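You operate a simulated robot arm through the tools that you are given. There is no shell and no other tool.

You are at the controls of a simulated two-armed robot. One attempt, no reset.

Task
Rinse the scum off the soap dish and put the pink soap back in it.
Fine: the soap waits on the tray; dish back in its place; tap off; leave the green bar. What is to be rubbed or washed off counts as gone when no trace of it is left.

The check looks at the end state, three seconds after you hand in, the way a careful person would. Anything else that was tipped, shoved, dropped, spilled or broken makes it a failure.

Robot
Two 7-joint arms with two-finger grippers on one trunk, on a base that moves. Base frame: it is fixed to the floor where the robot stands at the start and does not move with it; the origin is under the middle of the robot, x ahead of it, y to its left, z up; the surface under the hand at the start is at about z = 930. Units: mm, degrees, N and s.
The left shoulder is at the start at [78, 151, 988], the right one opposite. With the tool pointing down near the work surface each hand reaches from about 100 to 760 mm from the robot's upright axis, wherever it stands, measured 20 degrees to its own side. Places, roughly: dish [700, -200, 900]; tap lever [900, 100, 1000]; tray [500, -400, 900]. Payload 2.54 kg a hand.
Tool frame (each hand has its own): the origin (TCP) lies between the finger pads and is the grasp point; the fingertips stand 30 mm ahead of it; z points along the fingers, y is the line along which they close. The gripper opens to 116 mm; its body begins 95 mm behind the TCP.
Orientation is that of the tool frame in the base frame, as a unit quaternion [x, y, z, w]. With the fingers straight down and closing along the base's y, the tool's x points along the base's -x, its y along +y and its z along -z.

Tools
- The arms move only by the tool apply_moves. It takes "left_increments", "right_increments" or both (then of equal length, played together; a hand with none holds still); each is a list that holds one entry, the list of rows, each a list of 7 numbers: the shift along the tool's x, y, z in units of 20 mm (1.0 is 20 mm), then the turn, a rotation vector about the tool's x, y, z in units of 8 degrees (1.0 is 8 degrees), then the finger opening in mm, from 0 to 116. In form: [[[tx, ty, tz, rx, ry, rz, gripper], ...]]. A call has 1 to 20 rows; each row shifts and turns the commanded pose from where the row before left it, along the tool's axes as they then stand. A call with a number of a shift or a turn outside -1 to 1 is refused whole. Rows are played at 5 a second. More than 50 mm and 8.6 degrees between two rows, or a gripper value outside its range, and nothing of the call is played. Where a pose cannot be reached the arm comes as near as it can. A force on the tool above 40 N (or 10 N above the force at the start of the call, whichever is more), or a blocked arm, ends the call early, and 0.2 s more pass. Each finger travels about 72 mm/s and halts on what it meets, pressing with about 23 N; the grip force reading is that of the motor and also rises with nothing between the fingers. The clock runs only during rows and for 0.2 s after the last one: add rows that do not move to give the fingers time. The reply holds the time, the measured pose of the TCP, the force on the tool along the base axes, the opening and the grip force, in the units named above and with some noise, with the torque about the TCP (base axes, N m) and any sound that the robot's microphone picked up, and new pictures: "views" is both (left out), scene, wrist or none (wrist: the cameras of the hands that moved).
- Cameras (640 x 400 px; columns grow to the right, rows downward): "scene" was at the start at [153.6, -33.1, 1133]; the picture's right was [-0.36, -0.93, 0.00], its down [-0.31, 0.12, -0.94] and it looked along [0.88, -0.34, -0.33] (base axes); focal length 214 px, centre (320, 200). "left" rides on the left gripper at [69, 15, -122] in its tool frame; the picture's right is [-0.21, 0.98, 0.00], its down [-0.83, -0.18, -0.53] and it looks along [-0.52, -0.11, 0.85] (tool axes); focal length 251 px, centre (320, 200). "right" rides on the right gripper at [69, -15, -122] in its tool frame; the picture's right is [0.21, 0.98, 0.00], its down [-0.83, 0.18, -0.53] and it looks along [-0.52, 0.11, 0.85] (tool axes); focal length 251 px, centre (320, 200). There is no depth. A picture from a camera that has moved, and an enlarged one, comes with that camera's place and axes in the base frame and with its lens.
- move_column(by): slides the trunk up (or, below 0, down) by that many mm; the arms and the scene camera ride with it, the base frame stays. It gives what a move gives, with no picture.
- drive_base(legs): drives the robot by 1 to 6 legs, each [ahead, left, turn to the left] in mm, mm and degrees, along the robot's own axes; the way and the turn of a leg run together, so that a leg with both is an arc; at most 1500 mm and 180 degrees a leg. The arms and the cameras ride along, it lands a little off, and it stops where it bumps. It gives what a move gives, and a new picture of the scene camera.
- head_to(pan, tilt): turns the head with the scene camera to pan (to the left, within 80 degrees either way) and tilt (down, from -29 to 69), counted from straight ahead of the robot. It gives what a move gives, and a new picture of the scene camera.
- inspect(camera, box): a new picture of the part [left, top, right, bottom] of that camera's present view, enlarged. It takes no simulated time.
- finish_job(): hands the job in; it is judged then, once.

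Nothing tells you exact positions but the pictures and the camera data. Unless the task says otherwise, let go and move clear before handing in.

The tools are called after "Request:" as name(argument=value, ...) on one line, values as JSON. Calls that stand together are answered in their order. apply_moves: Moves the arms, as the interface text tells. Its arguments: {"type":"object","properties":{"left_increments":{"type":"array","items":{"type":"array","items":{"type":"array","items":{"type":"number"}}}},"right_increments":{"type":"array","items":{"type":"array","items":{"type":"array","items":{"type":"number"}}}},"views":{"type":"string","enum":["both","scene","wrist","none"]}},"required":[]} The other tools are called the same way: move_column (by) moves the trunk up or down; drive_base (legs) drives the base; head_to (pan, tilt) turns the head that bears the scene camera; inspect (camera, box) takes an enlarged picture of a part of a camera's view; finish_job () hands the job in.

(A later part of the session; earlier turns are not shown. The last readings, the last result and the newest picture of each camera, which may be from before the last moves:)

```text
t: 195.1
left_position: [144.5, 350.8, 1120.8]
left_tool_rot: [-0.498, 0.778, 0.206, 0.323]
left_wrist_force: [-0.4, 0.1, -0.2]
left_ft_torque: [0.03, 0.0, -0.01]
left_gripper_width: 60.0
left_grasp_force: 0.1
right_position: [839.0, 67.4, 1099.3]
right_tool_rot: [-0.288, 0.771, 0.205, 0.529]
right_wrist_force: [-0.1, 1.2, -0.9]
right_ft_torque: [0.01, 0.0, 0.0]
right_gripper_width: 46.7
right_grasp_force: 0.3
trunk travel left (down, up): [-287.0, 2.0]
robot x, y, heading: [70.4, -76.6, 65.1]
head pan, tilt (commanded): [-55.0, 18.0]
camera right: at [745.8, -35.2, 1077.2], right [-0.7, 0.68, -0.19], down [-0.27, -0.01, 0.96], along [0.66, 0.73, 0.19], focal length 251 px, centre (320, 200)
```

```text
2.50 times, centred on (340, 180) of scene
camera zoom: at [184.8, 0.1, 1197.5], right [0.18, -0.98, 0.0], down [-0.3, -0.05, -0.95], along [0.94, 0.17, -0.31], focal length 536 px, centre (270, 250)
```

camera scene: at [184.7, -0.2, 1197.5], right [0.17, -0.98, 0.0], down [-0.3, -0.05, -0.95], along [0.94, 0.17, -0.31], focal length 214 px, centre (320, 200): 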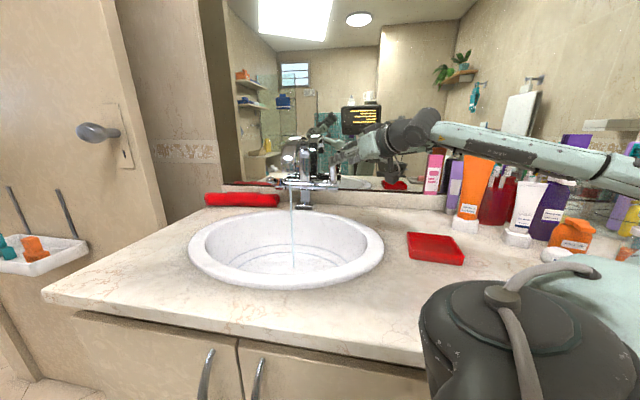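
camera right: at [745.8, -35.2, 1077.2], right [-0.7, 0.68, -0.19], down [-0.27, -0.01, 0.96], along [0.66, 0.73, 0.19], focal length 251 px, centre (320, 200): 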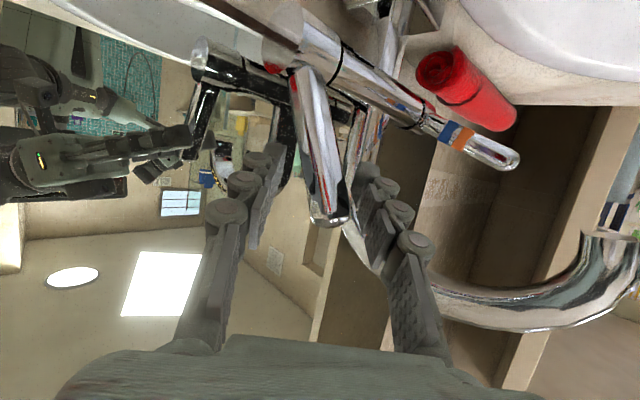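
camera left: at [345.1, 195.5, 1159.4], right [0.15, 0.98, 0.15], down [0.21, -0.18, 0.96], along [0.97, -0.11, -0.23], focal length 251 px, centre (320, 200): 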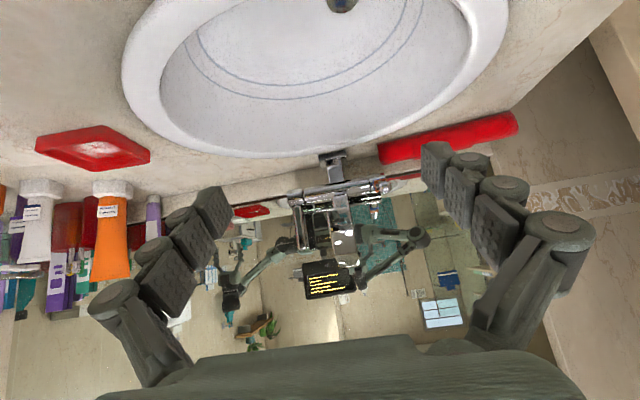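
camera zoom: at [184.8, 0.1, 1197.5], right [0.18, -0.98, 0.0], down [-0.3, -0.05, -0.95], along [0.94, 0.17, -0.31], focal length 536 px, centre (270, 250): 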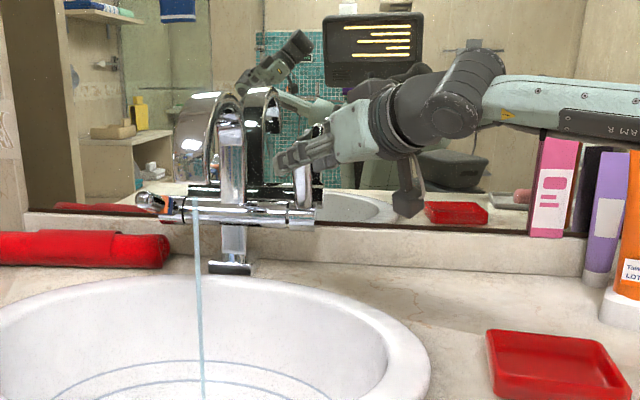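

The fingers straddle the tilted lever. I push it back toward upright in small steps, watching the force and the stream.

Request:
apply_moves(right_increments=[[[-0.124, -0.165, 0.154, 0, 0, 0, 46], [-0.124, -0.165, 0.154, 0, 0, 0, 46], [-0.124, -0.165, 0.154, 0, 0, 0, 46], [-0.124, -0.165, 0.154, 0, 0, 0, 46], [-0.1, -0.165, 0.165, 0, 0, 0, 46], [0, 0, 0, 0, 0, 0, 46]]], views="wrist")

Request:
inspect(camera="scene", box=[250, 100, 430, 260])

```text
t: 196.5
left_position: [144.3, 351.4, 1120.3]
left_tool_rot: [-0.498, 0.778, 0.206, 0.323]
left_wrist_force: [0.2, -0.5, -0.1]
left_ft_torque: [-0.02, 0.0, 0.02]
left_gripper_width: 60.1
left_grasp_force: 0.1
right_position: [865.5, 68.1, 1103.2]
right_tool_rot: [-0.289, 0.771, 0.205, 0.529]
right_wrist_force: [-0.1, 1.5, -0.4]
right_ft_torque: [0.01, 0.01, -0.02]
right_gripper_width: 46.9
right_grasp_force: 0.4
trunk travel left (down, up): [-287.0, 2.0]
robot x, y, heading: [68.6, -80.2, 65.3]
head pan, tilt (commanded): [-55.0, 18.0]
camera right: at [771.5, -34.5, 1082.6], right [-0.7, 0.68, -0.19], down [-0.27, -0.01, 0.96], along [0.66, 0.73, 0.19], focal length 251 px, centre (320, 200)
```

right: 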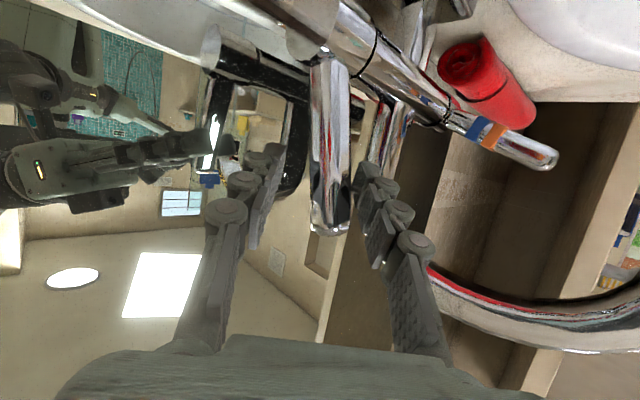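

```text
2.50 times, centred on (340, 180) of scene
camera zoom: at [184.8, 0.0, 1197.5], right [0.17, -0.98, 0.0], down [-0.3, -0.05, -0.95], along [0.94, 0.17, -0.31], focal length 536 px, centre (270, 250)
```

zoom: 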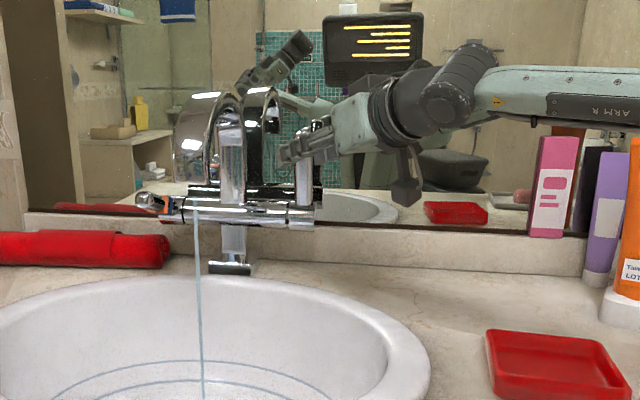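

Request:
apply_moves(right_increments=[[[-0.09, -0.165, 0.17, 0, 0, 0, 46], [-0.09, -0.165, 0.17, 0, 0, 0, 46], [-0.08, -0.165, 0.172, 0, 0, 0, 46], [-0.07, -0.165, 0.175, 0, 0, 0, 46], [0, 0, 0, 0, 0, 0, 46]]], views="wrist")

Request:
inspect(camera="scene", box=[250, 100, 430, 260])

```text
t: 197.7
left_position: [143.5, 352.3, 1119.9]
left_tool_rot: [-0.499, 0.778, 0.205, 0.322]
left_wrist_force: [-0.1, -0.1, 0.2]
left_ft_torque: [0.02, 0.01, 0.01]
left_gripper_width: 59.9
left_grasp_force: 0.0
right_position: [886.4, 67.6, 1105.5]
right_tool_rot: [-0.289, 0.771, 0.205, 0.529]
right_wrist_force: [-1.7, 4.1, 0.1]
right_ft_torque: [0.01, 0.03, 0.01]
right_gripper_width: 48.3
right_grasp_force: 1.6
trunk travel left (down, up): [-287.0, 2.0]
robot x, y, heading: [65.3, -77.5, 65.0]
head pan, tilt (commanded): [-55.0, 18.0]
camera right: at [792.1, -34.5, 1084.6], right [-0.7, 0.68, -0.19], down [-0.27, -0.01, 0.96], along [0.66, 0.73, 0.19], focal length 251 px, centre (320, 200)
```

right: 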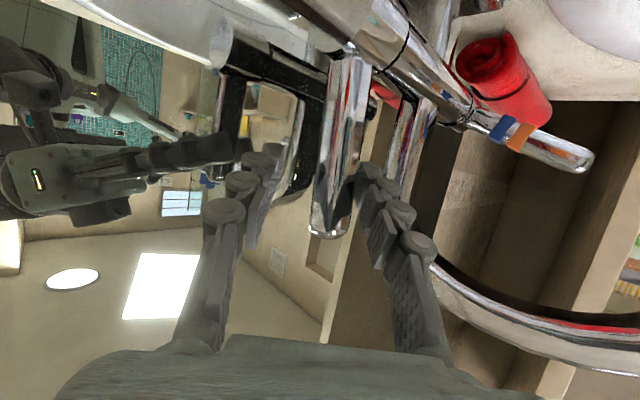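

```text
2.50 times, centred on (340, 180) of scene
camera zoom: at [184.6, 0.4, 1197.4], right [0.18, -0.98, 0.0], down [-0.3, -0.05, -0.95], along [0.94, 0.17, -0.31], focal length 536 px, centre (270, 250)
```

zoom: 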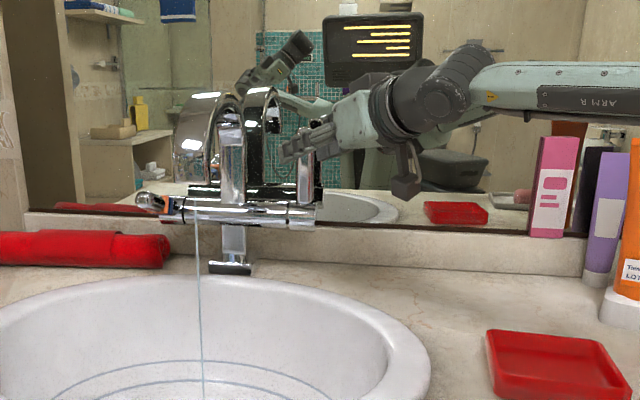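

Request:
apply_moves(right_increments=[[[-0.055, -0.165, 0.175, 0, 0, 0, 46], [-0.055, -0.165, 0.175, 0, 0, 0, 46], [0, 0, 0, 0, 0, 0, 46]]], views="wrist")

Request:
inspect(camera="scene", box=[250, 100, 430, 260])

```text
t: 198.5
left_position: [143.4, 351.2, 1118.7]
left_tool_rot: [-0.498, 0.778, 0.205, 0.323]
left_wrist_force: [0.3, -0.5, 0.1]
left_ft_torque: [-0.01, 0.0, 0.05]
left_gripper_width: 60.1
left_grasp_force: 0.0
right_position: [894.5, 68.3, 1106.7]
right_tool_rot: [-0.288, 0.771, 0.204, 0.529]
right_wrist_force: [-4.5, 2.4, -1.3]
right_ft_torque: [0.01, 0.01, 0.07]
right_gripper_width: 49.5
right_grasp_force: 2.1
trunk travel left (down, up): [-287.0, 2.0]
robot x, y, heading: [64.2, -78.2, 65.0]
head pan, tilt (commanded): [-55.0, 18.0]
camera right: at [801.3, -34.1, 1084.4], right [-0.7, 0.68, -0.19], down [-0.27, -0.01, 0.96], along [0.66, 0.73, 0.19], focal length 251 px, centre (320, 200)
```

right: 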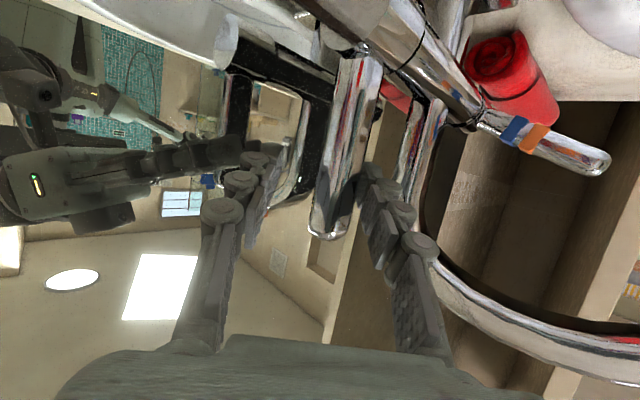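

```text
2.50 times, centred on (340, 180) of scene
camera zoom: at [184.3, 0.3, 1197.5], right [0.18, -0.98, 0.0], down [-0.3, -0.05, -0.95], along [0.94, 0.17, -0.31], focal length 536 px, centre (270, 250)
```

zoom: 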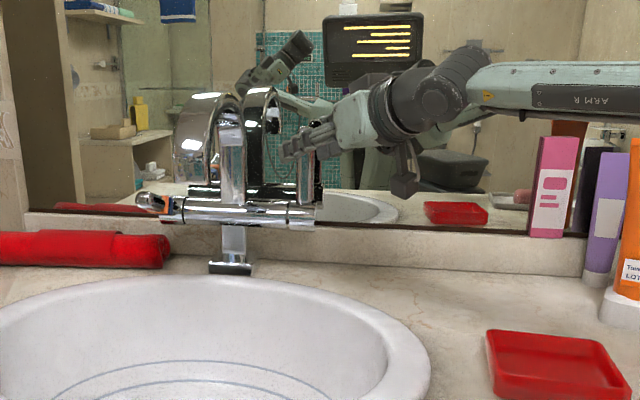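

The stream has stopped. I push a few millimetres more to make sure it is fully shut.

Request:
apply_moves(right_increments=[[[-0.03, -0.1, 0.105, 0, 0, 0, 46], [-0.03, -0.07, 0.07, 0, 0, 0, 46], [0, 0, 0, 0, 0, 0, 46]]], views="none")

Request:
inspect(camera="right", box=[200, 30, 440, 250])

```text
t: 199.3
left_position: [143.4, 352.1, 1119.7]
left_tool_rot: [-0.499, 0.778, 0.204, 0.324]
left_wrist_force: [0.5, 0.0, 0.4]
left_ft_torque: [0.01, 0.03, 0.01]
left_gripper_width: 59.7
left_grasp_force: 0.1
right_position: [898.3, 69.3, 1105.5]
right_tool_rot: [-0.289, 0.77, 0.205, 0.53]
right_wrist_force: [-8.9, 6.6, -0.4]
right_ft_torque: [-0.01, -0.02, 0.09]
right_gripper_width: 53.2
right_grasp_force: 5.7
trunk travel left (down, up): [-287.0, 2.0]
robot x, y, heading: [66.9, -80.4, 65.3]
head pan, tilt (commanded): [-55.0, 18.0]
```

```text
1.82 times, centred on (320, 140) of right
camera zoom: at [805.6, -33.3, 1084.7], right [-0.71, 0.68, -0.19], down [-0.27, -0.01, 0.96], along [0.66, 0.73, 0.19], focal length 457 px, centre (320, 309)
```

zoom: 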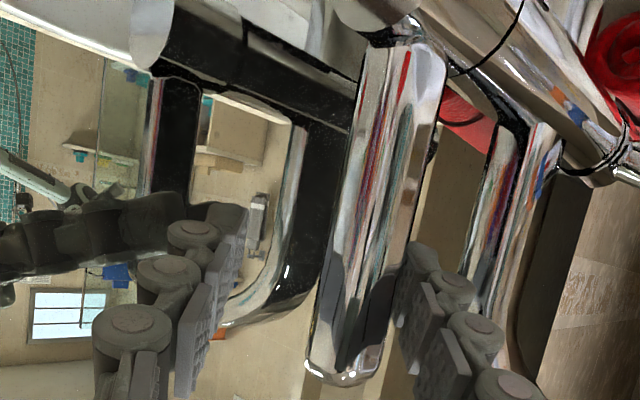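

The lever is at its stop. I ease off slightly, then withdraw straight back along the fingers without dragging it.

Request:
apply_moves(right_increments=[[[0.05, 0.13, -0.14, 0, 0, 0, 50], [0.06, 0.13, -0.14, 0, 0, 0, 54], [0, 0, 0, 0, 0, 0, 54], [0, 0, -0.4, 0, 0, 0, 54], [0, 0, -0.8, 0, 0, 0, 54], [0, 0, -0.95, 0, 0, 0, 54], [0, 0, -0.95, 0, 0, 0, 54], [0, 0, -0.95, 0, 0, 0, 54], [0, 0, -0.95, 0, 0, 0, 54], [0, 0, -0.95, 0, 0, 0, 54], [0, 0, -0.95, 0, 0, 0, 60], [0, 0, -0.95, 0, 0, 0, 60], [0, 0, -0.95, 0, 0, 0, 60]]], views="both")

Request:
inspect(camera="scene", box=[250, 100, 430, 260])

```text
t: 202.1
left_position: [144.4, 352.4, 1119.3]
left_tool_rot: [-0.499, 0.778, 0.207, 0.323]
left_wrist_force: [-0.4, 0.3, 0.4]
left_ft_torque: [-0.02, -0.01, -0.02]
left_gripper_width: 60.0
left_grasp_force: 0.2
right_position: [768.7, -42.4, 1167.7]
right_tool_rot: [-0.289, 0.771, 0.205, 0.529]
right_wrist_force: [-0.1, 0.7, 0.4]
right_ft_torque: [0.02, 0.05, -0.02]
right_gripper_width: 59.8
right_grasp_force: 0.2
trunk travel left (down, up): [-287.0, 2.0]
robot x, y, heading: [63.9, -79.2, 65.0]
head pan, tilt (commanded): [-55.0, 18.0]
camera scene: at [184.6, -0.3, 1197.5], right [0.17, -0.98, 0.0], down [-0.3, -0.05, -0.95], along [0.94, 0.17, -0.31], focal length 214 px, centre (320, 200)
camera right: at [674.9, -144.8, 1146.0], right [-0.7, 0.68, -0.19], down [-0.27, -0.01, 0.96], along [0.66, 0.73, 0.19], focal length 251 px, centre (320, 200)
```

scene: 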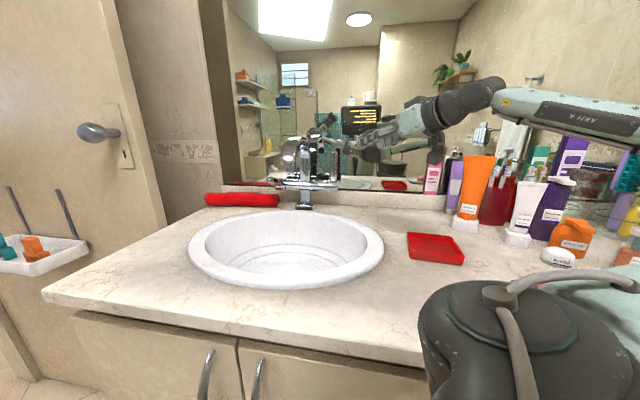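
right: 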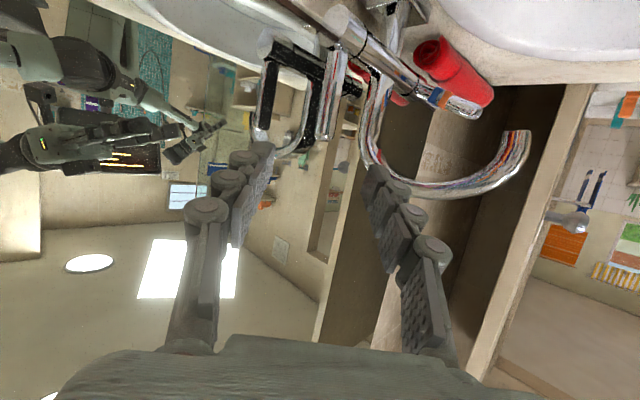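

```text
2.50 times, centred on (340, 180) of scene
camera zoom: at [184.6, -0.3, 1197.5], right [0.17, -0.98, 0.0], down [-0.3, -0.05, -0.95], along [0.94, 0.17, -0.31], focal length 536 px, centre (270, 250)
```

zoom: 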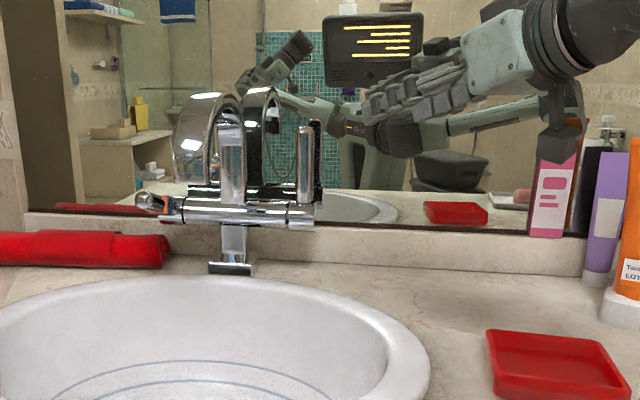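

Tap is off and the lever upright. I back the base away with the arm held as is, then turn the robot to face the counter.

Request:
drive_base(legs=[[-42, 90, 0]])

Request:
head_to(pan=-78, tilt=25)

```text
t: 203.6
left_position: [44.1, 350.3, 1118.9]
left_tool_rot: [-0.498, 0.778, 0.205, 0.323]
left_wrist_force: [-0.4, -0.4, 0.4]
left_ft_torque: [-0.02, 0.01, 0.01]
left_gripper_width: 60.0
left_grasp_force: 0.0
right_position: [669.3, -43.6, 1168.2]
right_tool_rot: [-0.288, 0.771, 0.204, 0.53]
right_wrist_force: [1.2, -0.1, 0.1]
right_ft_torque: [-0.02, 0.04, -0.02]
right_gripper_width: 60.3
right_grasp_force: 0.0
trunk travel left (down, up): [-287.0, 2.0]
robot x, y, heading: [-34.6, -80.6, 65.2]
head pan, tilt (commanded): [-55.0, 18.0]
camera scene: at [85.5, -1.0, 1197.5], right [0.18, -0.98, 0.0], down [-0.3, -0.05, -0.95], along [0.94, 0.17, -0.31], focal length 214 px, centre (320, 200)
```

scene: 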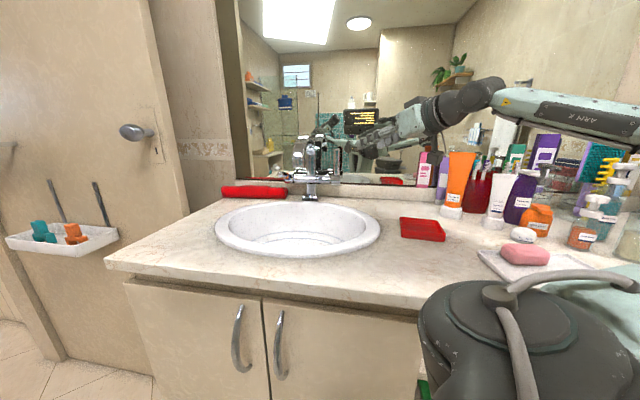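

```text
t: 204.5
left_position: [46.0, 350.2, 1119.4]
left_tool_rot: [-0.499, 0.778, 0.206, 0.322]
left_wrist_force: [-0.7, 0.8, 0.0]
left_ft_torque: [0.03, -0.02, 0.0]
left_gripper_width: 60.0
left_grasp_force: 0.1
right_position: [670.6, -42.1, 1167.5]
right_tool_rot: [-0.288, 0.771, 0.204, 0.53]
right_wrist_force: [-0.6, -0.5, 0.1]
right_ft_torque: [-0.02, 0.01, -0.01]
right_gripper_width: 60.2
right_grasp_force: 0.0
trunk travel left (down, up): [-287.0, 2.0]
robot x, y, heading: [-34.7, -78.9, 65.2]
head pan, tilt (commanded): [-78.0, 25.0]
camera scene: at [83.8, -37.9, 1186.1], right [-0.22, -0.97, 0.0], down [-0.41, 0.09, -0.91], along [0.88, -0.2, -0.42], focal length 214 px, centre (320, 200)
```

scene: 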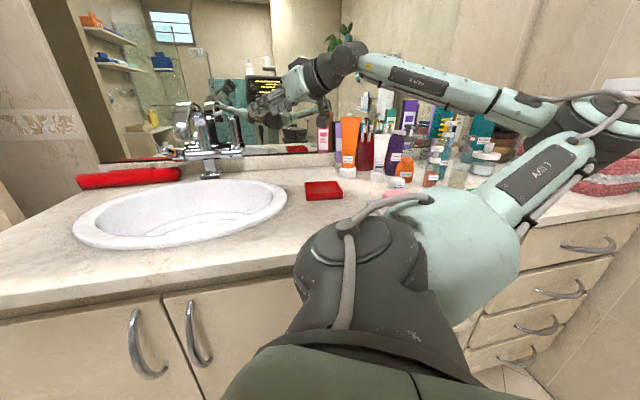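

Request:
drive_base(legs=[[0, 0, -65]])

Request:
head_to(pan=-65, tilt=5)

```text
t: 207.8
left_position: [391.0, 29.6, 1119.2]
left_tool_rot: [-0.001, 0.924, 0.0, 0.382]
left_wrist_force: [-0.4, 0.0, 0.5]
left_ft_torque: [-0.02, -0.01, -0.02]
left_gripper_width: 60.0
left_grasp_force: 0.0
right_position: [296.3, -703.0, 1167.5]
right_tool_rot: [0.172, 0.805, -0.113, 0.557]
right_wrist_force: [-0.1, 0.1, 0.7]
right_ft_torque: [0.01, 0.0, -0.01]
right_gripper_width: 60.2
right_grasp_force: 0.2
trunk travel left (down, up): [-287.0, 2.0]
robot x, y, heading: [-33.6, -77.4, 0.0]
head pan, tilt (commanded): [-78.0, 25.0]
camera scene: at [52.5, -169.2, 1186.1], right [-0.98, -0.21, 0.0], down [-0.09, 0.41, -0.91], along [0.19, -0.89, -0.42], focal length 214 px, centre (320, 200)
```

scene: 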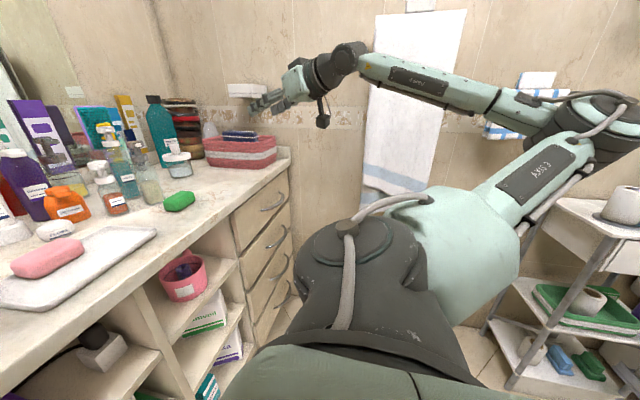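

```text
t: 208.7
left_position: [389.3, 30.1, 1119.3]
left_tool_rot: [-0.002, 0.924, 0.0, 0.383]
left_wrist_force: [-0.1, -0.2, -0.1]
left_ft_torque: [0.01, 0.02, 0.0]
left_gripper_width: 60.3
left_grasp_force: 0.1
right_position: [296.8, -701.4, 1167.3]
right_tool_rot: [0.171, 0.805, -0.112, 0.557]
right_wrist_force: [0.4, -0.3, 0.0]
right_ft_torque: [0.05, -0.01, 0.01]
right_gripper_width: 60.1
right_grasp_force: 0.0
trunk travel left (down, up): [-287.0, 2.0]
robot x, y, heading: [-31.5, -79.0, 0.0]
head pan, tilt (commanded): [-65.0, 5.0]
camera scene: at [72.2, -162.3, 1218.5], right [-0.91, -0.42, 0.0], down [-0.04, 0.08, -1.0], along [0.42, -0.9, -0.09], focal length 214 px, centre (320, 200)
```

scene: 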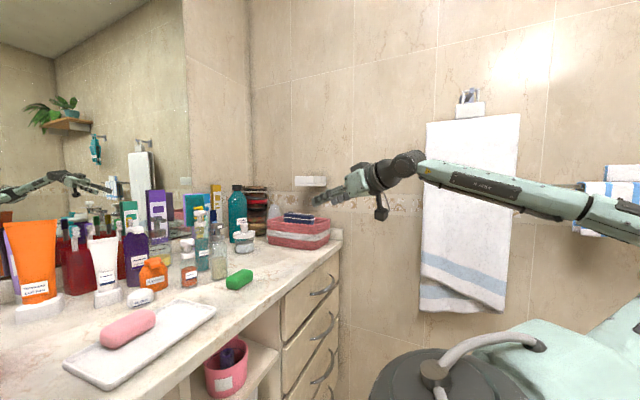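

Everything is in order. I bring the right hand inward and turn the tool downward again.

Request:
apply_moves(right_increments=[[[0.01, 0.978, -0.278, 0, 0, 0, 60], [0.01, 0.978, -0.278, 0, 0, 0, 60], [0.01, 0.978, -0.278, 0, 0, 0, 60], [0.01, 0.978, -0.278, 0, 0, 0, 60], [0.01, 0.978, -0.278, 0, 0, 0, 60], [0.01, 0.978, -0.278, 0, 0, 0, 60], [0.01, 0.978, -0.278, 0, 0, 0, 60], [0.01, 0.978, -0.278, 0, 0, 0, 60], [0.01, 0.978, -0.278, 0, 0, 0, 60], [0, 0, 0, 0, 0.97, 0, 60], [0, 0, 0, 0, 0.97, 0, 60], [0, 0, 0, 0, 0.97, 0, 60], [0, 0, 0, 0, 0.97, 0, 60], [0, 0, 0, 0, 0.97, 0, 60], [0, 0, 0, 0, 0.97, 0, 60], [0, 0, 0, 0, 0.97, 0, 60], [0, 0, 0, 0, 0.97, 0, 60], [0, 0, 0, 0, 0.95, 0, 60]]], views="scene")

```text
t: 212.5
left_position: [389.7, 28.7, 1119.6]
left_tool_rot: [-0.001, 0.924, 0.0, 0.382]
left_wrist_force: [-0.5, -0.7, -0.1]
left_ft_torque: [0.01, 0.02, -0.03]
left_gripper_width: 60.0
left_grasp_force: 0.0
right_position: [324.0, -520.4, 1185.8]
right_tool_rot: [0.204, 0.979, 0.006, -0.004]
right_wrist_force: [-0.2, -1.1, -0.7]
right_ft_torque: [0.02, 0.0, 0.0]
right_gripper_width: 60.0
right_grasp_force: 0.0
trunk travel left (down, up): [-287.0, 2.0]
robot x, y, heading: [-35.3, -77.3, 0.1]
head pan, tilt (commanded): [-65.0, 5.0]
camera scene: at [72.7, -162.3, 1218.5], right [-0.91, -0.42, 0.0], down [-0.04, 0.08, -1.0], along [0.42, -0.9, -0.09], focal length 214 px, centre (320, 200)
```

scene: 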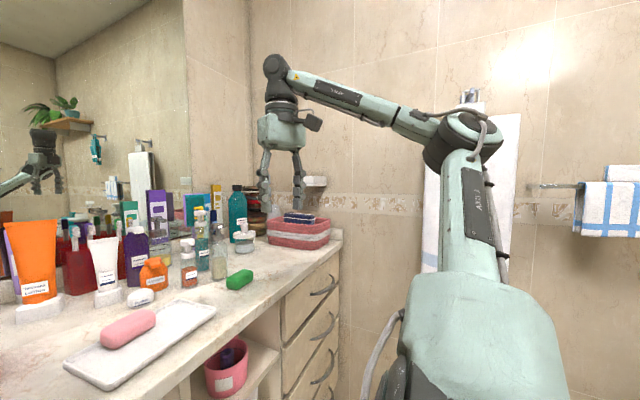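

Request:
drive_base(legs=[[108, 87, 0]])

Request:
head_to(pan=-25, tilt=30)

Request:
inspect(camera="scene", box=[360, 150, 500, 250])

```text
t: 214.0
left_position: [497.5, 116.0, 1118.4]
left_tool_rot: [0.0, 0.924, -0.001, 0.382]
left_wrist_force: [0.2, -0.5, 1.4]
left_ft_torque: [-0.01, 0.03, 0.01]
left_gripper_width: 60.1
left_grasp_force: 0.2
right_position: [430.4, -433.8, 1184.5]
right_tool_rot: [0.206, 0.979, 0.006, -0.003]
right_wrist_force: [0.8, -0.4, 0.7]
right_ft_torque: [-0.03, -0.01, -0.01]
right_gripper_width: 59.9
right_grasp_force: 0.0
trunk travel left (down, up): [-287.0, 2.0]
robot x, y, heading: [77.9, 5.3, 0.2]
head pan, tilt (commanded): [-65.0, 5.0]
camera scene: at [180.2, -75.3, 1218.5], right [-0.91, -0.42, 0.0], down [-0.04, 0.08, -1.0], along [0.42, -0.9, -0.09], focal length 214 px, centre (320, 200)
```

scene: 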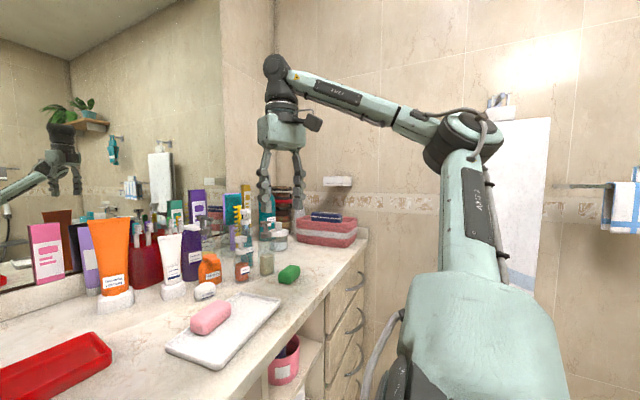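

```text
t: 215.0
left_position: [497.4, 115.3, 1120.8]
left_tool_rot: [-0.001, 0.924, -0.001, 0.382]
left_wrist_force: [-1.2, 0.4, 0.0]
left_ft_torque: [-0.03, 0.0, 0.0]
left_gripper_width: 59.6
left_grasp_force: 0.0
right_position: [428.8, -433.9, 1186.1]
right_tool_rot: [0.206, 0.979, 0.006, -0.002]
right_wrist_force: [0.3, 0.0, -1.1]
right_ft_torque: [-0.01, -0.01, 0.0]
right_gripper_width: 60.1
right_grasp_force: 0.0
trunk travel left (down, up): [-287.0, 2.0]
robot x, y, heading: [74.3, 6.1, -0.2]
head pan, tilt (commanded): [-25.0, 30.0]
camera scene: at [223.0, -30.9, 1178.2], right [-0.43, -0.9, 0.0], down [-0.45, 0.21, -0.87], along [0.78, -0.37, -0.5], focal length 214 px, centre (320, 200)
```

scene: 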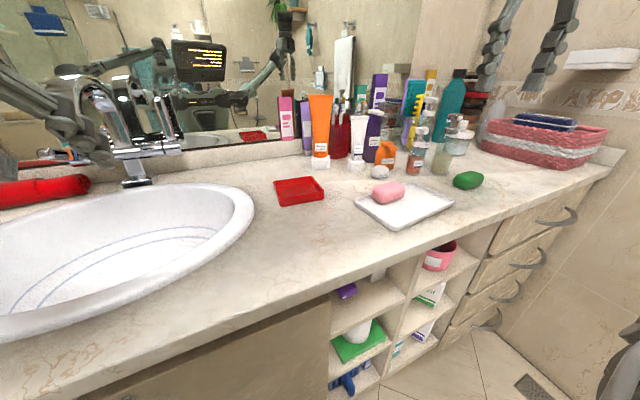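

```text
4.00 times, centred on (430, 200) of scene
camera zoom: at [223.0, -30.9, 1178.2], right [-0.43, -0.9, 0.0], down [-0.45, 0.21, -0.87], along [0.78, -0.37, -0.5], focal length 858 px, centre (-120, 200)
```

zoom: 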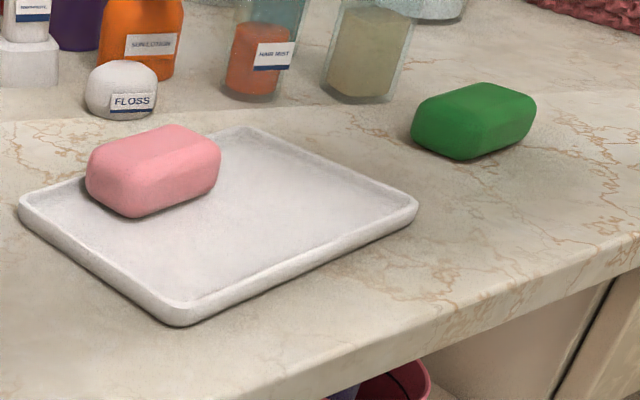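

Tap off, tray and green bar in place. Now for the soap: I bring the right hand above it and look with the wrist camera.

Request:
apply_moves(right_increments=[[[0, 0, 0, 0, 0, -1, 80], [0, 0, 0, 0, 0, -1, 100], [0, 0, 0, 0, 0, -1, 110], [0, 0, 0, 0, 0, -1, 116], [-0.92, 0.586, 0.8, 0, 0, 0, 116], [-0.92, 0.586, 0.8, 0, 0, 0, 116], [-0.92, 0.586, 0.8, 0, 0, 0, 116], [-0.7, 0.586, 0.8, 0, 0, 0, 116], [-0.4, 0.586, 0.8, 0, 0, 0, 116], [0, 0.2, 0.8, 0, 0, 0, 116], [0, 0, 0, 0, 0, 0, 116]]], views="both")

Request:
inspect(camera="right", box=[200, 40, 440, 240])

```text
t: 217.4
left_position: [497.6, 115.4, 1119.5]
left_tool_rot: [-0.001, 0.924, 0.0, 0.383]
left_wrist_force: [0.4, 0.5, 0.0]
left_ft_torque: [-0.01, 0.06, 0.0]
left_gripper_width: 59.7
left_grasp_force: 0.1
right_position: [497.9, -349.6, 1082.1]
right_tool_rot: [-0.072, 0.997, 0.006, -0.001]
right_wrist_force: [0.0, -0.2, -0.3]
right_ft_torque: [-0.02, -0.01, -0.01]
right_gripper_width: 116.0
right_grasp_force: 0.0
right hand out of reach, approached as far as the arm can: row 4
trunk travel left (down, up): [-287.0, 2.0]
robot x, y, heading: [75.5, 8.4, 0.0]
head pan, tilt (commanded): [-25.0, 30.0]
camera scene: at [223.1, -30.7, 1178.2], right [-0.43, -0.91, 0.0], down [-0.45, 0.21, -0.87], along [0.78, -0.37, -0.5], focal length 214 px, centre (320, 200)
camera right: at [432.9, -375.6, 1203.9], right [-0.35, 0.94, 0.01], down [0.79, 0.29, 0.54], along [0.5, 0.2, -0.84], focal length 251 px, centre (320, 200)
```

scene: 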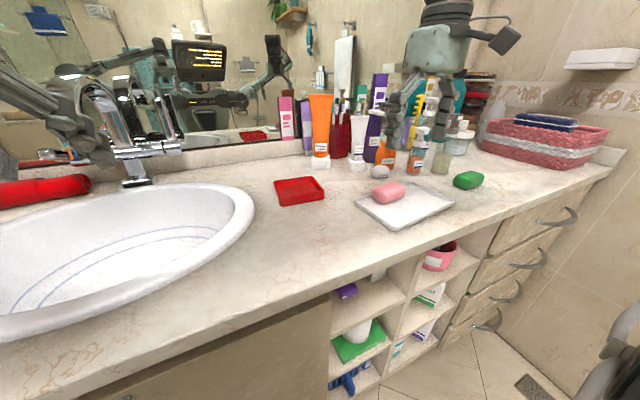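
right: 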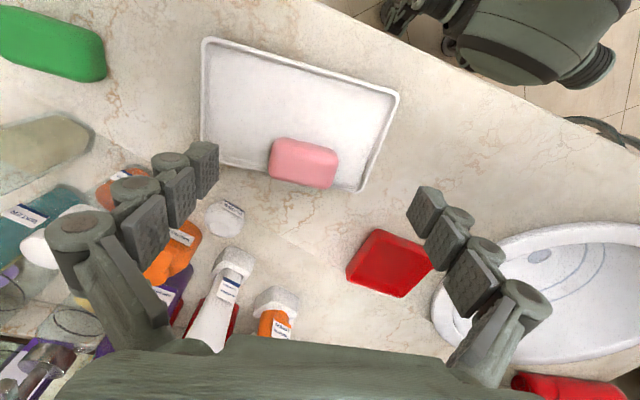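

```text
2.00 times, centred on (320, 140) of right
camera zoom: at [432.9, -375.6, 1203.9], right [-0.35, 0.94, 0.01], down [0.79, 0.29, 0.54], along [0.5, 0.2, -0.84], focal length 503 px, centre (320, 320)
```

zoom: 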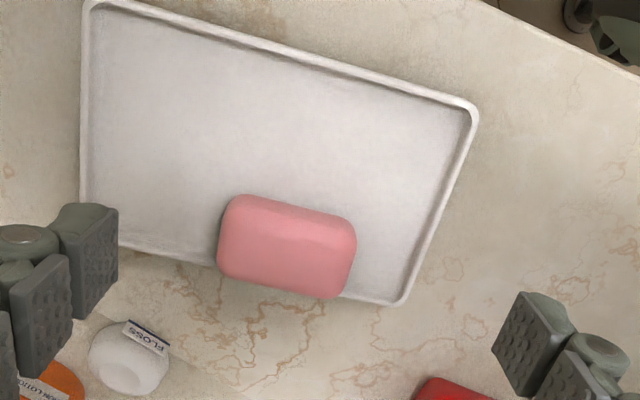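

The soap lies at about (536, −353) on the tray, aligned with the gripper's yaw. I centre over it and descend with the gripper at 96 mm.

Request:
apply_moves(right_increments=[[[-0.62, -0.15, 0.5, 0.04, 0, 0, 110], [-0.62, -0.15, 0.8, 0.04, 0, 0, 100], [-0.62, -0.14, 0.8, 0, 0, 0, 96], [0, 0, 0.8, 0, 0, 0, 96], [0, 0, 0.7, 0, 0, 0, 96], [0, 0, 0.5, 0, 0, 0, 96], [0, 0, 0, 0, 0, 0, 94]]], views="both")

Request:
inspect(camera="right", box=[200, 60, 440, 260])

Request:
inspect(camera="scene", box=[350, 120, 470, 230])

```text
t: 219.0
left_position: [497.6, 115.3, 1119.2]
left_tool_rot: [-0.001, 0.923, 0.0, 0.384]
left_wrist_force: [0.7, 0.9, -0.7]
left_ft_torque: [0.0, 0.01, -0.01]
left_gripper_width: 60.3
left_grasp_force: 0.0
right_position: [535.4, -350.0, 998.7]
right_tool_rot: [-0.071, 0.997, 0.0, -0.001]
right_wrist_force: [-0.4, -0.2, -0.1]
right_ft_torque: [-0.01, -0.02, 0.02]
right_gripper_width: 93.6
right_grasp_force: 0.1
trunk travel left (down, up): [-287.0, 2.0]
robot x, y, heading: [75.8, 6.9, -0.0]
head pan, tilt (commanded): [-25.0, 30.0]
camera scene: at [223.1, -30.8, 1178.2], right [-0.43, -0.91, 0.0], down [-0.45, 0.21, -0.87], along [0.78, -0.37, -0.5], focal length 214 px, centre (320, 200)
camera right: at [470.3, -375.7, 1121.4], right [-0.35, 0.94, 0.0], down [0.79, 0.3, 0.53], along [0.5, 0.19, -0.85], focal length 251 px, centre (320, 200)
```

scene: 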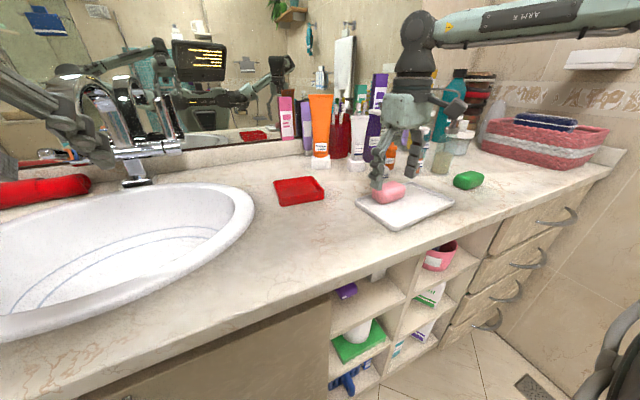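
right: 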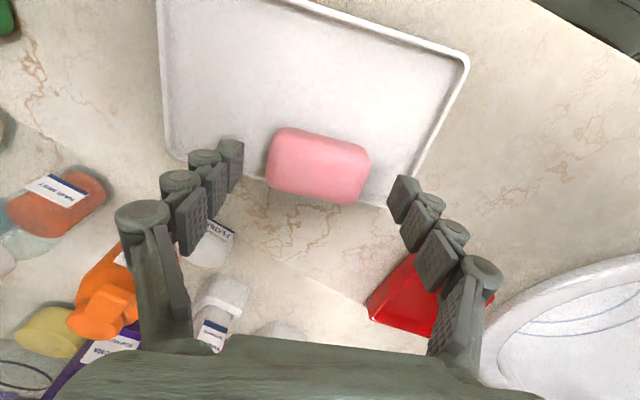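

```text
2.00 times, centred on (320, 160) of right
camera zoom: at [470.3, -375.7, 1121.4], right [-0.35, 0.94, 0.0], down [0.79, 0.3, 0.53], along [0.5, 0.19, -0.85], focal length 503 px, centre (320, 280)
```

zoom: 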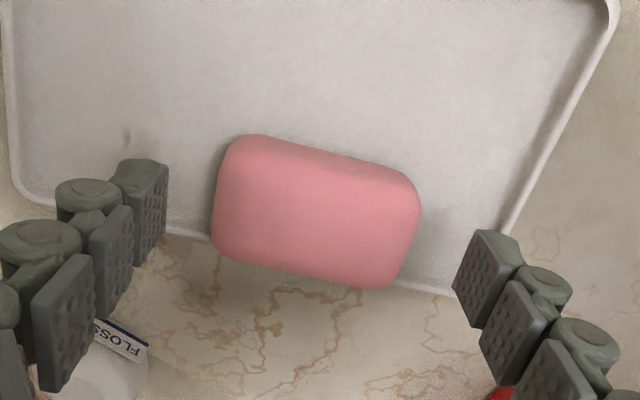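

```text
3.64 times, centred on (410, 175) of scene
camera zoom: at [223.1, -30.8, 1178.2], right [-0.43, -0.91, 0.0], down [-0.45, 0.21, -0.87], along [0.78, -0.37, -0.5], focal length 780 px, centre (-7, 291)
```

zoom: 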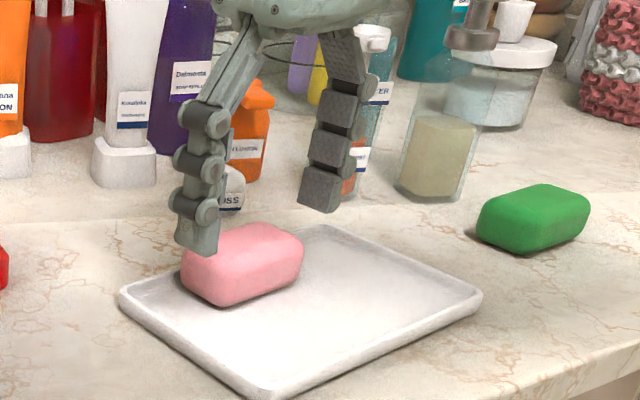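

Request:
apply_moves(right_increments=[[[0.01, -0.1, 0.4, 0, 0, 0, 92], [0, 0, 0.35, 0, 0, 0, 90], [0, 0, 0, 0, 0, 0, 86], [0, 0, 0, 0, 0, 0, 82], [0, 0, 0, 0, 0, 0, 78], [0, 0, 0, 0, 0, 0, 75], [0, 0, 0, 0, 0, 0, 72], [0, 0, 0, 0, 0, 0, 69], [0, 0, 0, 0, 0, 0, 66], [0, 0, 0, 0, 0, 0, 62]]], views="both")

Request:
inspect(camera="scene", box=[350, 120, 470, 230])

```text
t: 221.2
left_position: [497.3, 116.0, 1120.6]
left_tool_rot: [0.0, 0.924, 0.0, 0.382]
left_wrist_force: [0.3, -0.3, 0.2]
left_ft_torque: [0.0, -0.01, -0.01]
left_gripper_width: 60.1
left_grasp_force: 0.0
right_position: [535.3, -353.6, 985.5]
right_tool_rot: [-0.072, 0.997, 0.001, -0.001]
right_wrist_force: [0.4, -0.5, 2.1]
right_ft_torque: [0.01, 0.04, -0.02]
right_gripper_width: 71.4
right_grasp_force: 23.4
trunk travel left (down, up): [-287.0, 2.0]
robot x, y, heading: [75.4, 7.1, -0.2]
head pan, tilt (commanded): [-25.0, 30.0]
camera scene: at [222.9, -30.8, 1178.2], right [-0.43, -0.91, 0.0], down [-0.45, 0.21, -0.87], along [0.78, -0.37, -0.5], focal length 214 px, centre (320, 200)
camera right: at [470.5, -377.8, 1107.0], right [-0.35, 0.94, 0.0], down [0.79, 0.3, 0.53], along [0.5, 0.19, -0.85], focal length 251 px, centre (320, 200)
```

scene: 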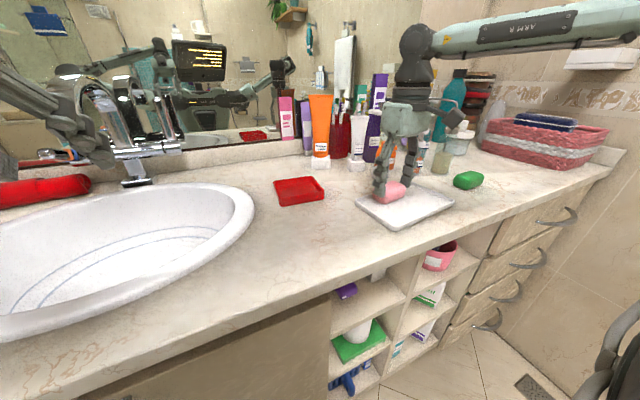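
right: 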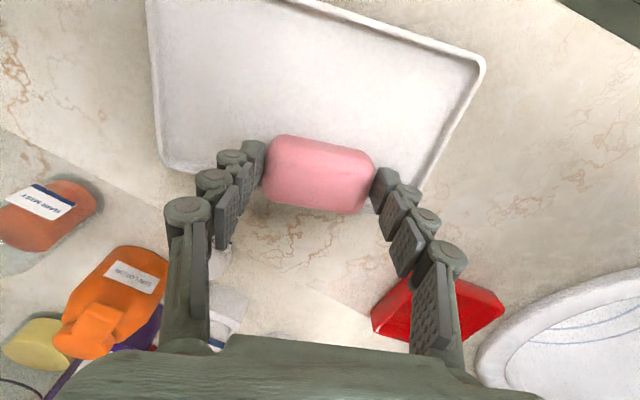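

```text
3.64 times, centred on (410, 175) of scene
camera zoom: at [222.9, -30.8, 1178.2], right [-0.43, -0.91, 0.0], down [-0.45, 0.21, -0.87], along [0.78, -0.37, -0.5], focal length 780 px, centre (-7, 291)
```

zoom: 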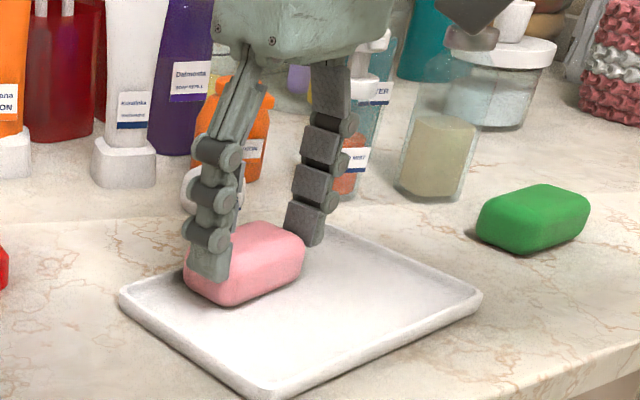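

The soap is gripped (71.4 mm). I lift it, align its yaw with the dish and carry it over.

Request:
apply_moves(right_increments=[[[0, 0, -0.2, 0, 0, 0, 60], [0, 0, -0.4, 0, 0, 0, 60], [0, 0, -0.7, 0, 0, 0, 60], [0, 0, -0.9, 0, 0, 0, 60], [0, 0, -0.9, 0, 0, 0, 60], [0, 0, 0, 0, 0, 0.85, 60], [0, 0, 0, 0, 0, 0.85, 60], [-0.523, 0.933, 0, 0, 0, 0, 60], [-0.523, 0.933, 0, 0, 0, 0, 60], [-0.523, 0.933, 0, 0, 0, 0, 60], [-0.523, 0.933, 0, 0, 0, 0, 60], [-0.523, 0.933, 0, 0, 0, 0, 60], [-0.523, 0.933, 0, 0, 0, 0, 60], [-0.523, 0.933, 0, 0, 0, 0, 60], [-0.523, 0.933, 0, 0, 0, 0, 60], [-0.523, 0.933, 0, 0, 0, 0, 60], [-0.4, 0.7, 0, 0, 0, 0, 60], [0, 0, 0, 0, 0, 0, 60]]], views="both")

Request:
inspect(camera="right", box=[200, 40, 440, 240])

Request:
inspect(camera="scene", box=[250, 110, 350, 220])

```text
t: 225.0
left_position: [498.1, 115.6, 1119.3]
left_tool_rot: [0.0, 0.924, 0.0, 0.383]
left_wrist_force: [-0.3, -0.1, -0.2]
left_ft_torque: [0.02, -0.01, 0.02]
left_gripper_width: 59.7
left_grasp_force: 0.1
right_position: [656.2, -182.6, 1048.8]
right_tool_rot: [0.047, 0.999, 0.001, -0.002]
right_wrist_force: [-0.6, -0.2, -1.4]
right_ft_torque: [0.0, 0.03, -0.02]
right_gripper_width: 71.4
right_grasp_force: 22.9
trunk travel left (down, up): [-287.0, 2.0]
robot x, y, heading: [73.4, 9.2, -0.0]
head pan, tilt (commanded): [-25.0, 30.0]
camera scene: at [223.0, -30.9, 1178.2], right [-0.43, -0.91, 0.0], down [-0.45, 0.21, -0.87], along [0.78, -0.37, -0.5], focal length 214 px, centre (320, 200)
camera right: at [586.1, -191.7, 1169.6], right [-0.12, 0.99, 0.0], down [0.84, 0.1, 0.53], along [0.53, 0.07, -0.85], focal length 251 px, centre (320, 200)
```

scene: 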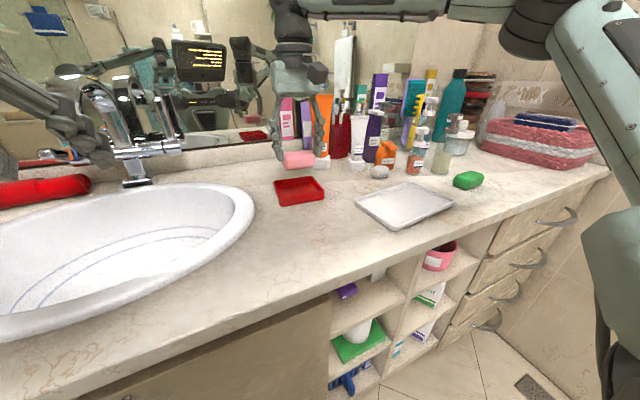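
right: 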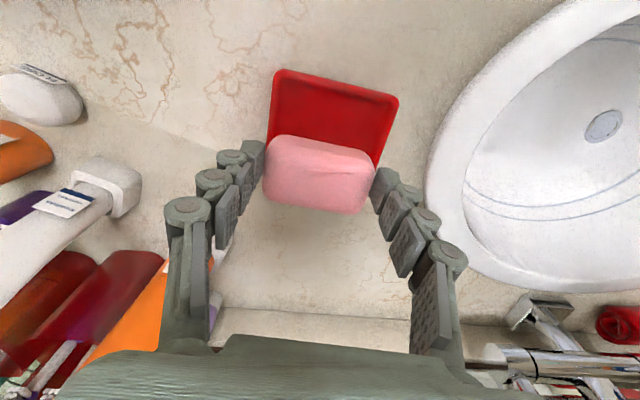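

```text
2.00 times, centred on (320, 140) of right
camera zoom: at [586.1, -191.7, 1169.6], right [-0.12, 0.99, 0.0], down [0.84, 0.1, 0.53], along [0.53, 0.07, -0.85], focal length 503 px, centre (320, 320)
```

zoom: 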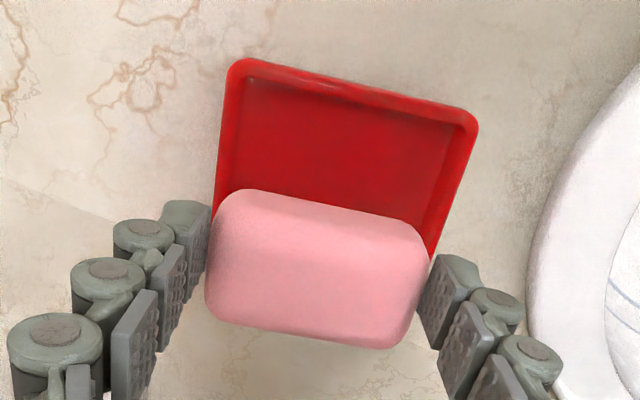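

```text
3.64 times, centred on (300, 165) of scene
camera zoom: at [223.0, -30.9, 1178.2], right [-0.43, -0.91, 0.0], down [-0.45, 0.21, -0.87], along [0.78, -0.37, -0.5], focal length 780 px, centre (393, 327)
```

zoom: 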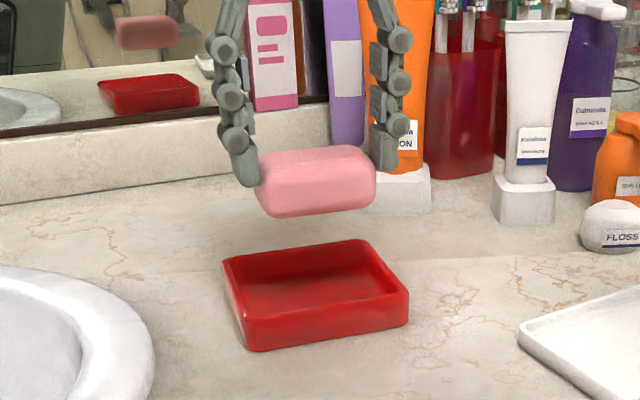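

The dish is empty, clean and in place. I centre the soap over it and lower it in carefully.

Request:
apply_moves(right_increments=[[[0.01, 0.25, 0.3, 0, 0, 0, 60], [0, 0, 0.7, 0, 0, 0, 60], [0, 0, 0.7, 0, 0, 0, 60], [0, 0, 0.5, 0, 0, 0, 60], [0, 0, 0.3, 0, 0, 0, 60], [0, 0, 0.2, 0, 0, 0, 60], [0, 0, 0, 0, 0, 0, 60]]], views="wrist")

Request:
inspect(camera="right", box=[200, 40, 440, 240])

Request:
inspect(camera="scene", box=[260, 130, 350, 220])

```text
t: 226.6
left_position: [498.1, 115.6, 1121.3]
left_tool_rot: [-0.001, 0.924, 0.0, 0.383]
left_wrist_force: [0.2, -0.8, -0.1]
left_ft_torque: [0.03, -0.02, 0.02]
left_gripper_width: 59.6
left_grasp_force: 0.0
right_position: [654.5, -178.2, 992.2]
right_tool_rot: [0.047, 0.999, 0.001, -0.001]
right_wrist_force: [0.3, -0.5, -0.2]
right_ft_torque: [-0.02, 0.0, -0.01]
right_gripper_width: 71.3
right_grasp_force: 23.1
trunk travel left (down, up): [-287.0, 2.0]
robot x, y, heading: [73.8, 5.0, -0.1]
head pan, tilt (commanded): [-25.0, 30.0]
camera right: at [585.3, -186.4, 1114.6], right [-0.12, 0.99, 0.0], down [0.84, 0.1, 0.53], along [0.53, 0.07, -0.85], focal length 251 px, centre (320, 200)
```

right: 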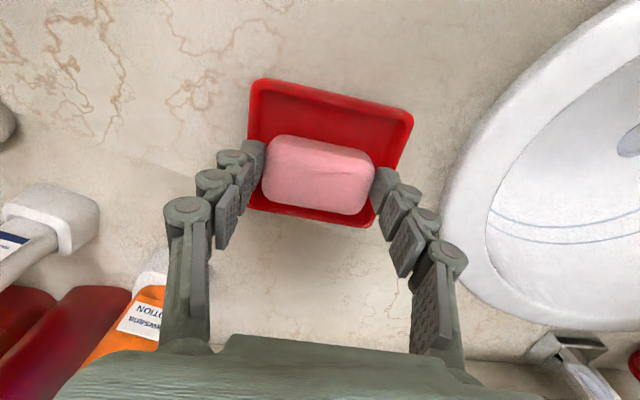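

```text
2.00 times, centred on (320, 140) of right
camera zoom: at [585.3, -186.4, 1114.6], right [-0.12, 0.99, 0.0], down [0.84, 0.1, 0.53], along [0.53, 0.07, -0.85], focal length 503 px, centre (320, 320)
```

zoom: 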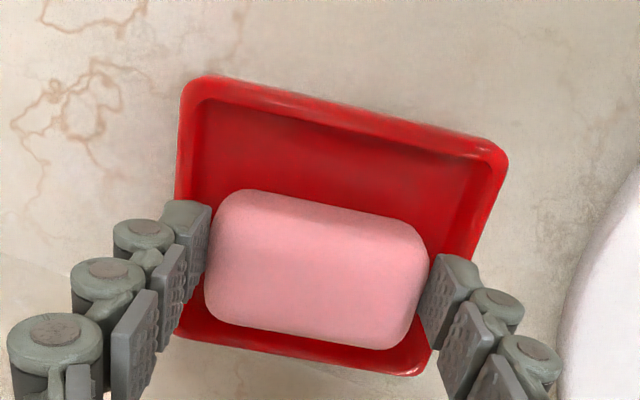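

```text
4.44 times, centred on (305, 175) of scene
camera zoom: at [223.1, -30.8, 1178.1], right [-0.43, -0.91, 0.0], down [-0.45, 0.21, -0.87], along [0.78, -0.37, -0.5], focal length 953 px, centre (387, 311)
```

zoom: 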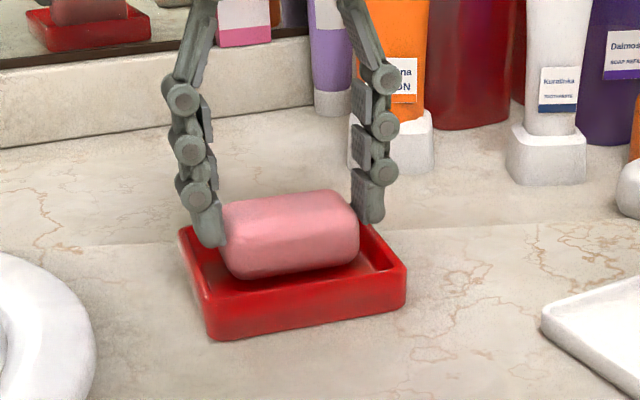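

Request:
apply_moves(right_increments=[[[0, 0, 0.08, 0, 0, 0, 60], [0, 0, 0.06, 0, 0, 0, 60], [0, 0, 0, 0, 0, 0, 60]]], views="none")

Request:
inspect(camera="scene", box=[270, 150, 340, 210])

```text
t: 227.4
left_position: [497.5, 115.5, 1121.0]
left_tool_rot: [-0.001, 0.924, 0.0, 0.383]
left_wrist_force: [0.1, 0.3, -0.1]
left_ft_torque: [0.02, -0.01, -0.01]
left_gripper_width: 60.0
left_grasp_force: 0.0
right_position: [654.7, -178.1, 990.6]
right_tool_rot: [0.047, 0.999, 0.001, -0.001]
right_wrist_force: [0.3, 0.7, -2.5]
right_ft_torque: [-0.03, 0.01, -0.02]
right_gripper_width: 71.0
right_grasp_force: 22.8
trunk travel left (down, up): [-287.0, 2.0]
robot x, y, heading: [74.1, 9.0, -0.3]
head pan, tilt (commanded): [-25.0, 30.0]
```

```text
6.67 times, centred on (305, 180) of scene
camera zoom: at [223.1, -30.8, 1178.1], right [-0.43, -0.91, 0.0], down [-0.45, 0.21, -0.87], along [0.78, -0.37, -0.5], focal length 1430 px, centre (420, 333)
```

zoom: 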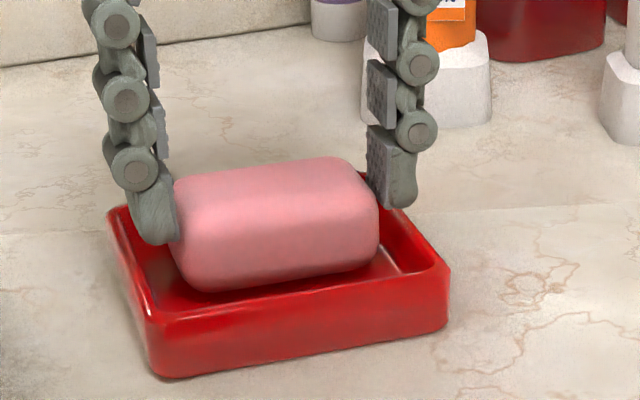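

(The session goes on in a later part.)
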